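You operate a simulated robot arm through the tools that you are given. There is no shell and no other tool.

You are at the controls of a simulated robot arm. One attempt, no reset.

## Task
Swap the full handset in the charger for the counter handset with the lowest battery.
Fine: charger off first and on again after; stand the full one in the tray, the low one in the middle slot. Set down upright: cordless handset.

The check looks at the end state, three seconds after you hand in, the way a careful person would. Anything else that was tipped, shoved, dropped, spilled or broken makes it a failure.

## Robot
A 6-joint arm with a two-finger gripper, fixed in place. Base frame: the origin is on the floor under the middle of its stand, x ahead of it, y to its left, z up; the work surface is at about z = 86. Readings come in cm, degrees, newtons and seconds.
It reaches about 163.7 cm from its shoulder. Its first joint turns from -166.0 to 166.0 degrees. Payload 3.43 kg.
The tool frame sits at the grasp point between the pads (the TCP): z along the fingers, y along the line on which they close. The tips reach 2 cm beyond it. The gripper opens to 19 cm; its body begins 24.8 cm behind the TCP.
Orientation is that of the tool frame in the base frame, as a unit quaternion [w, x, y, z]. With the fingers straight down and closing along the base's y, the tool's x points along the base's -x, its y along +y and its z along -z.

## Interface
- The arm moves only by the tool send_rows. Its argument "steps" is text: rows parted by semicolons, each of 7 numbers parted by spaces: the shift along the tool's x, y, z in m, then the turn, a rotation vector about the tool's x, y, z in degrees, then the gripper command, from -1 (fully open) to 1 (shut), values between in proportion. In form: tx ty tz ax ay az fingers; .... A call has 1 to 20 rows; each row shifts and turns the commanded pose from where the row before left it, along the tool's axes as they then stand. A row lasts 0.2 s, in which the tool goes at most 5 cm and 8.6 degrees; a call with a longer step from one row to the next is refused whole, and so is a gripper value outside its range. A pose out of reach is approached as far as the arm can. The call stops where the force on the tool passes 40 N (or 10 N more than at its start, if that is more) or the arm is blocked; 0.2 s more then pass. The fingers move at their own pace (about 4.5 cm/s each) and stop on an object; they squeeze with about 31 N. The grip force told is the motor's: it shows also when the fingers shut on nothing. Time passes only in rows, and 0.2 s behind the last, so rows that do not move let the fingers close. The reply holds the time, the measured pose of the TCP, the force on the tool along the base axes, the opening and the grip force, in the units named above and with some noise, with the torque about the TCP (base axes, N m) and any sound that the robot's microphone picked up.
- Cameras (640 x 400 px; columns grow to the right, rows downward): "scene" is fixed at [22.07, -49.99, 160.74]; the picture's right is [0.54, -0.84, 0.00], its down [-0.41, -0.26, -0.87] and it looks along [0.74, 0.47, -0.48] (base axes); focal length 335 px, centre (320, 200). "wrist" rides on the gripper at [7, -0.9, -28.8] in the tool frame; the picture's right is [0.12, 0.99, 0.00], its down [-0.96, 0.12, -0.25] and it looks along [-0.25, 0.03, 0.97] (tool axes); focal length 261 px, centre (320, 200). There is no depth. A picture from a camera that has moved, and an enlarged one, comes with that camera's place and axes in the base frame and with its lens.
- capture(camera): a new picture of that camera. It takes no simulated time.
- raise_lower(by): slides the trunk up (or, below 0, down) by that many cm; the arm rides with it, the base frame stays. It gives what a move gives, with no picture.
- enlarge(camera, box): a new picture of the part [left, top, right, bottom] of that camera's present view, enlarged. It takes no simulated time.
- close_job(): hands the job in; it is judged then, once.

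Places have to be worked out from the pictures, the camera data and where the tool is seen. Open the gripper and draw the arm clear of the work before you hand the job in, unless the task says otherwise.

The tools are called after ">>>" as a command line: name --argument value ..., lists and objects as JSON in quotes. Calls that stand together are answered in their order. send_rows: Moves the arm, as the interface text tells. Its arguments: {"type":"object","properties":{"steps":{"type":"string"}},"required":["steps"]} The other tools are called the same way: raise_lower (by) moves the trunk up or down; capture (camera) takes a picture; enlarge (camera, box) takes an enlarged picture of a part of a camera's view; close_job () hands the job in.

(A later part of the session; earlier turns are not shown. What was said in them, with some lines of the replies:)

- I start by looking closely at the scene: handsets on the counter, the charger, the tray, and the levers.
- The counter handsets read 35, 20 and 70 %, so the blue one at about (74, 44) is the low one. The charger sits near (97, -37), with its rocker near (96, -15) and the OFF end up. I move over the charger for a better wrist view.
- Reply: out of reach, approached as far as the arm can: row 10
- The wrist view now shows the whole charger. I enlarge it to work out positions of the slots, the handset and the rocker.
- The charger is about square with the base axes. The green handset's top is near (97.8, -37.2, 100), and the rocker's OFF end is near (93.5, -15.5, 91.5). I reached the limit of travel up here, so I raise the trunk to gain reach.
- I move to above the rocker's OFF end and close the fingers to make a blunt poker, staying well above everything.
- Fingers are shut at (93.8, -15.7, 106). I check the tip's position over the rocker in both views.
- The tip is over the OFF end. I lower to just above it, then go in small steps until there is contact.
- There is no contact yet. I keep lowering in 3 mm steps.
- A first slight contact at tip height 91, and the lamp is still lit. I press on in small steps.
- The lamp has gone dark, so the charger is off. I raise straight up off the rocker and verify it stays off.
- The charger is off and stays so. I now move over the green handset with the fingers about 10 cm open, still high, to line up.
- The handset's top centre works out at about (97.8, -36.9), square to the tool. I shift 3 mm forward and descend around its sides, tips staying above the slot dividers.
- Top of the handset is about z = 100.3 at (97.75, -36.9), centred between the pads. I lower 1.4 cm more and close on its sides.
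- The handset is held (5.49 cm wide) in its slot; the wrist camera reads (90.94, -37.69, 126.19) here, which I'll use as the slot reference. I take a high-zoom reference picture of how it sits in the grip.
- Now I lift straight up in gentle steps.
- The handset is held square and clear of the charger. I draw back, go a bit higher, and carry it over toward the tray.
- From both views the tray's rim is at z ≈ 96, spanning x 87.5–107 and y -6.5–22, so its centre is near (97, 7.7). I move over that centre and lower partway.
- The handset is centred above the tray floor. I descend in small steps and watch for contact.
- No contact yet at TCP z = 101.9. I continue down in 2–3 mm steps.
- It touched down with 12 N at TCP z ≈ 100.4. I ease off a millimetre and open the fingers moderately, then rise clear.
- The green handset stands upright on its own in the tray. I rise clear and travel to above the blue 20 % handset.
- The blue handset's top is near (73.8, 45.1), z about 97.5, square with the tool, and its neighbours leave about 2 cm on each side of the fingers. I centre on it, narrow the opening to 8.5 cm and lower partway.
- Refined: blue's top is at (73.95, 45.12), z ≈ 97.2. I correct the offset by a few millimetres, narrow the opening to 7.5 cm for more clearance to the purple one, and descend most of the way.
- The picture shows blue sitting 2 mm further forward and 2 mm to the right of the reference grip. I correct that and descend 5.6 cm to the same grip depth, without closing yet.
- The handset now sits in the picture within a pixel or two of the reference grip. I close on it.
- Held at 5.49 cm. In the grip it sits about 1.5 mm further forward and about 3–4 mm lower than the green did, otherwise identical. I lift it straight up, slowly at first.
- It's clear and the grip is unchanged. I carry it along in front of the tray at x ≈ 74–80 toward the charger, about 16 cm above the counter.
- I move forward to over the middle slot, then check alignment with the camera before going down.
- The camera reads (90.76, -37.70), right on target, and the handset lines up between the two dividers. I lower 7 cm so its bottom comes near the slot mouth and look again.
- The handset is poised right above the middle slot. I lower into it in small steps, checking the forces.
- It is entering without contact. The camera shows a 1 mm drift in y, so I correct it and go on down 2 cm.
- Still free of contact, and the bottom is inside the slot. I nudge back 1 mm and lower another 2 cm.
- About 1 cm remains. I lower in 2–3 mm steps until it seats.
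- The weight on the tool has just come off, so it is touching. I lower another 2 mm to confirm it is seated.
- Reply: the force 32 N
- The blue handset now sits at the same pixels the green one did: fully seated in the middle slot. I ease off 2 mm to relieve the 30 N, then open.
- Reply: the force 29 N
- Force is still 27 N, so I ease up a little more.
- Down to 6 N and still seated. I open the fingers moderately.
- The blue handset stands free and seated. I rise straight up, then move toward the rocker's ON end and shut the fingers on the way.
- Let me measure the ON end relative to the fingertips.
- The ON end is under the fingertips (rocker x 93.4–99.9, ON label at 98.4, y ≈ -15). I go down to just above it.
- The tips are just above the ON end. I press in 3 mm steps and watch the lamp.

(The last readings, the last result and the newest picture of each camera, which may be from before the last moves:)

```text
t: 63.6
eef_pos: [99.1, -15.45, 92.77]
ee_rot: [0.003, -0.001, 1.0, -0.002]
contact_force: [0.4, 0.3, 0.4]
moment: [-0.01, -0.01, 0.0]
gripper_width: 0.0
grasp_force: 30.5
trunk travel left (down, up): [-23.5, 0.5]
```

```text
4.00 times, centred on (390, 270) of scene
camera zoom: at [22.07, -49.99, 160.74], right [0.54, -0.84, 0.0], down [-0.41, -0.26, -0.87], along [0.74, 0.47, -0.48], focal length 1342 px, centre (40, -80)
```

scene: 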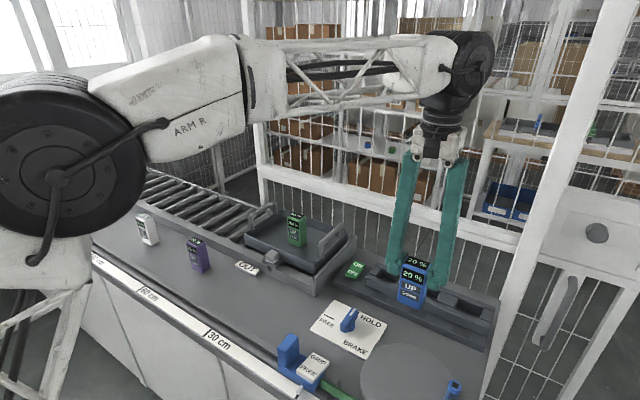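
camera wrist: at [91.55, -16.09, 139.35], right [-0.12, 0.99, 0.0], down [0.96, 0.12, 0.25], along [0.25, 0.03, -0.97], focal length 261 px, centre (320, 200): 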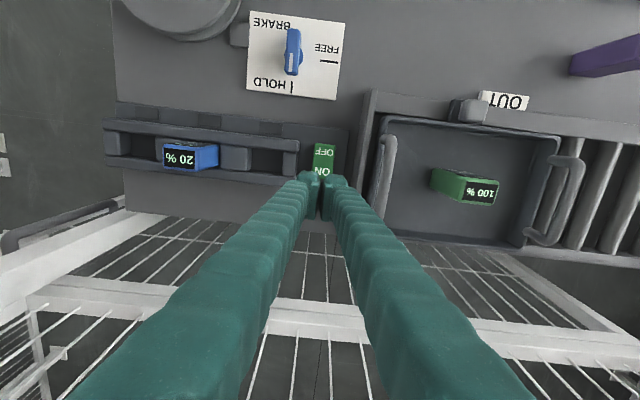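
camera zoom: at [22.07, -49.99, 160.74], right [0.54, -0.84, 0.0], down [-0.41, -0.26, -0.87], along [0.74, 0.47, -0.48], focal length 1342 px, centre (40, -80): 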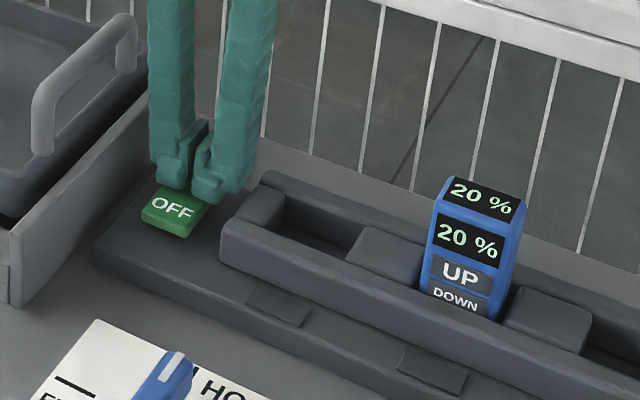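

>>> send_rows --steps "0 0 0.003 0 0 0 1;0 0 0.002 0 0 0 1;0 0 0.002 0 0 0 1;0 0 0 0 0 0 1"

>>> enlarge --camera "scene" --box '[320, 220, 460, 320]'

```text
t: 64.5
eef_pos: [99.12, -15.47, 92.53]
ee_rot: [0.006, 0.001, 1.0, -0.003]
contact_force: [-3.4, 0.2, 18.8]
moment: [0.02, 0.32, 0.0]
gripper_width: 0.6
grasp_force: 34.2
trunk travel left (down, up): [-23.5, 0.5]
stopped in row 4: the force on the tool passed its limit at 42 N (the readings are from after the stop); the commanded pose is now the measured one
```

```text
4.00 times, centred on (390, 270) of scene
camera zoom: at [22.07, -49.99, 160.74], right [0.54, -0.84, 0.0], down [-0.41, -0.26, -0.87], along [0.74, 0.47, -0.48], focal length 1342 px, centre (40, -80)
```

zoom: 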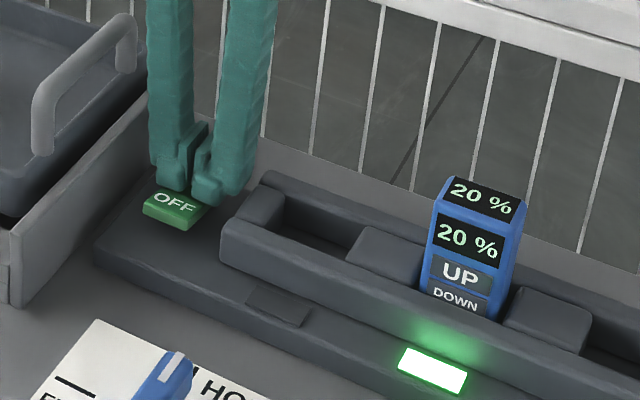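

The lamp is lit again with the blue handset in the slot. I lift off straight up.

>>> send_rows --steps "0 0 -0.005 0 0 0 1;0 0 -0.02 0 0 0 1;0 0 -0.04 0 0 0 1;0 0 -0.04 0 0 0 1;0 0 -0.04 0 0 0 1;0 0 -0.03 0 0 0 1;0 0 0 0 0 0 1"

>>> enlarge --camera "scene" --box '[320, 220, 460, 320]'

>>> capture --camera "scene"

```text
t: 66.2
eef_pos: [98.89, -15.27, 109.93]
ee_rot: [0.005, 0.001, 1.0, -0.002]
contact_force: [-0.3, -0.1, 0.3]
moment: [0.03, -0.03, -0.02]
gripper_width: 0.0
grasp_force: 34.7
trunk travel left (down, up): [-23.5, 0.5]
```

```text
4.00 times, centred on (390, 270) of scene
camera zoom: at [22.07, -49.99, 160.74], right [0.54, -0.84, 0.0], down [-0.41, -0.26, -0.87], along [0.74, 0.47, -0.48], focal length 1342 px, centre (40, -80)
```

zoom: 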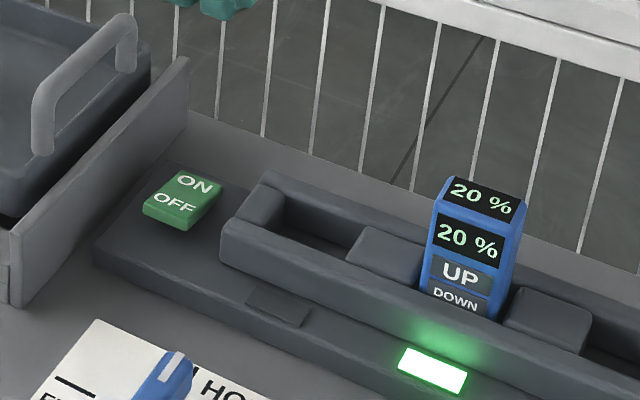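

```text
taken
```

scene: 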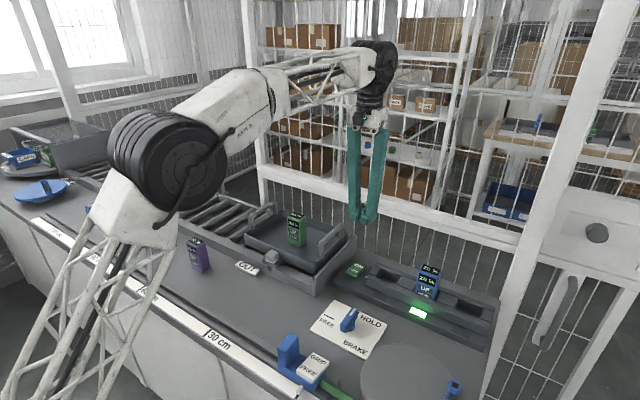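

Charger is on and lit. I now raise the arm, draw it back over the empty front of the counter, and open the gripper.

>>> send_rows --steps "0 0 -0.03 0 0 0 1;0.02 0 -0.03 0 0 0 1;0.03 0 -0.02 0 0 0 0.5;0.04 0.01 -0.01 0 0 0 0;0.04 0.01 0 0 0 0 -0.5;0.04 0.01 0 0 0 0 -1;0.04 0.01 0 0 0 0 -1;0.04 0.01 0 0 0 0 -1;0.04 0.01 0 0 0 0 -1;0 0 0 0 0 0 -1;0 0 0 0 0 0 -1;0 0 0 0 0 0 -1;0 0 0 0 0 0 -1"

>>> capture --camera "wrist"

>>> capture --camera "scene"

```text
t: 69.0
eef_pos: [70.14, -9.33, 118.75]
ee_rot: [0.006, 0.001, 1.0, -0.002]
contact_force: [0.5, 0.0, 0.5]
moment: [0.01, 0.01, 0.0]
gripper_width: 19.0
grasp_force: 0.2
trunk travel left (down, up): [-23.5, 0.5]
```

```text
taken
camera wrist: at [62.86, -9.91, 147.3], right [-0.12, 0.99, -0.01], down [0.96, 0.12, 0.26], along [0.26, 0.03, -0.97], focal length 261 px, centre (320, 200)
```

wrist: 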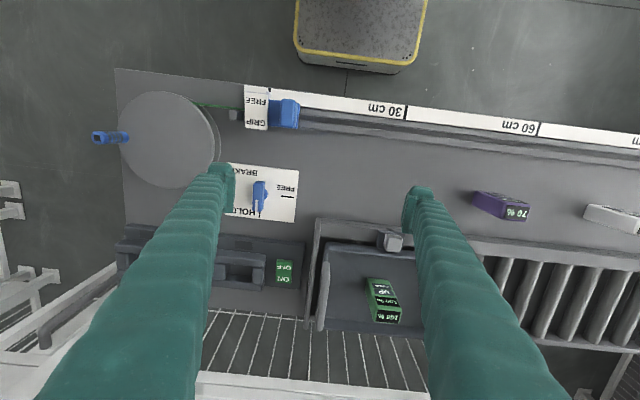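

```text
taken
```

scene: 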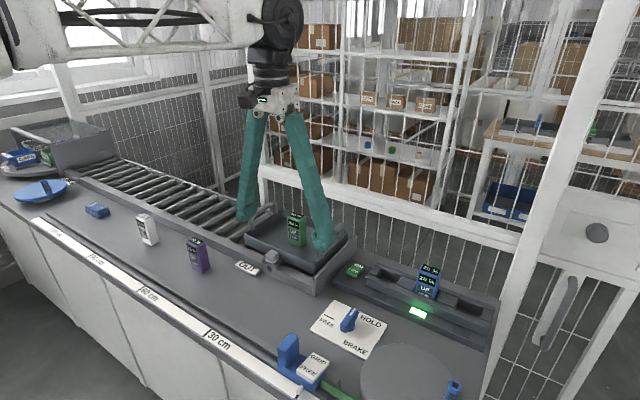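

The arm is clear and open. One last close check of everything before handing in.

>>> enlarge --camera "scene" --box '[230, 190, 390, 290]'

>>> enlarge --camera "scene" --box '[340, 250, 500, 350]'

>>> enlarge --camera "scene" --box '[80, 190, 280, 315]'

```text
4.00 times, centred on (310, 240) of scene
camera zoom: at [22.07, -49.99, 160.74], right [0.54, -0.84, 0.0], down [-0.41, -0.26, -0.87], along [0.74, 0.47, -0.48], focal length 1342 px, centre (360, 40)
```

zoom: 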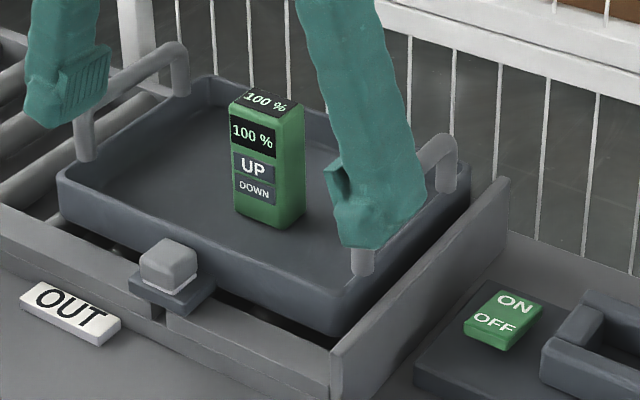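

```text
4.00 times, centred on (420, 300) of scene
camera zoom: at [22.07, -49.99, 160.74], right [0.54, -0.84, 0.0], down [-0.41, -0.26, -0.87], along [0.74, 0.47, -0.48], focal length 1342 px, centre (-80, -200)
```

zoom: 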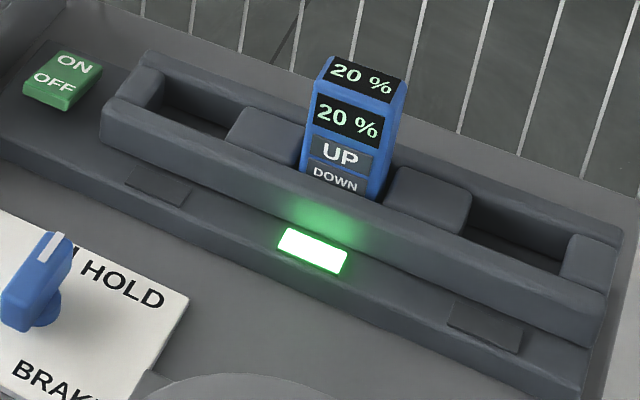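

```text
3.20 times, centred on (180, 252) of scene
camera zoom: at [22.07, -49.99, 160.74], right [0.54, -0.84, 0.0], down [-0.41, -0.26, -0.87], along [0.74, 0.47, -0.48], focal length 1073 px, centre (768, 32)
```

zoom: 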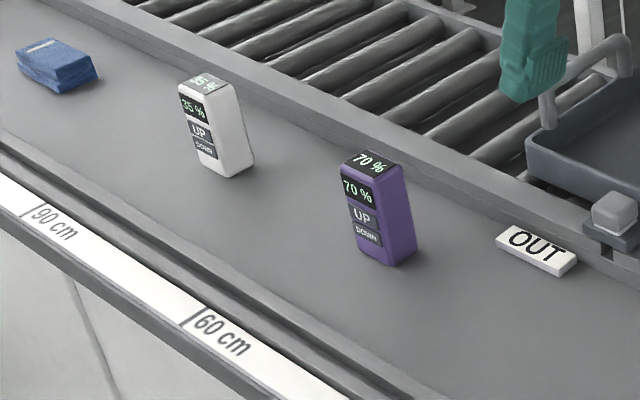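

The 100 % handset stands in the tray and the 20 % one is in the middle slot. The charger is on with its lamp lit, nothing else has moved, and the gripper is open and clear, so I hand in.

>>> close_job

```text
The job is handed in.
```

The swap is done and handed in. I haven't seen the check's result.

- **Full handset:** the green 100 % handset now stands upright in the tray.
- **Low handset:** the blue 20 % handset, the lowest of the three on the counter (the others read 35 % and 70 %), is seated upright in the middle slot. It sits where the green one did.
- **Charger:** I turned it off before the swap and on again after, and its lamp is lit.
- **Everything else:** in the last pictures nothing else looked tipped or moved. The gripper is open, and the arm is drawn back and up, clear of the work.

When I pressed the rocker back to ON, the force passed the 40 N limit (42 N) and the move stopped. The lamp came on, and the rocker looked normal afterwards.
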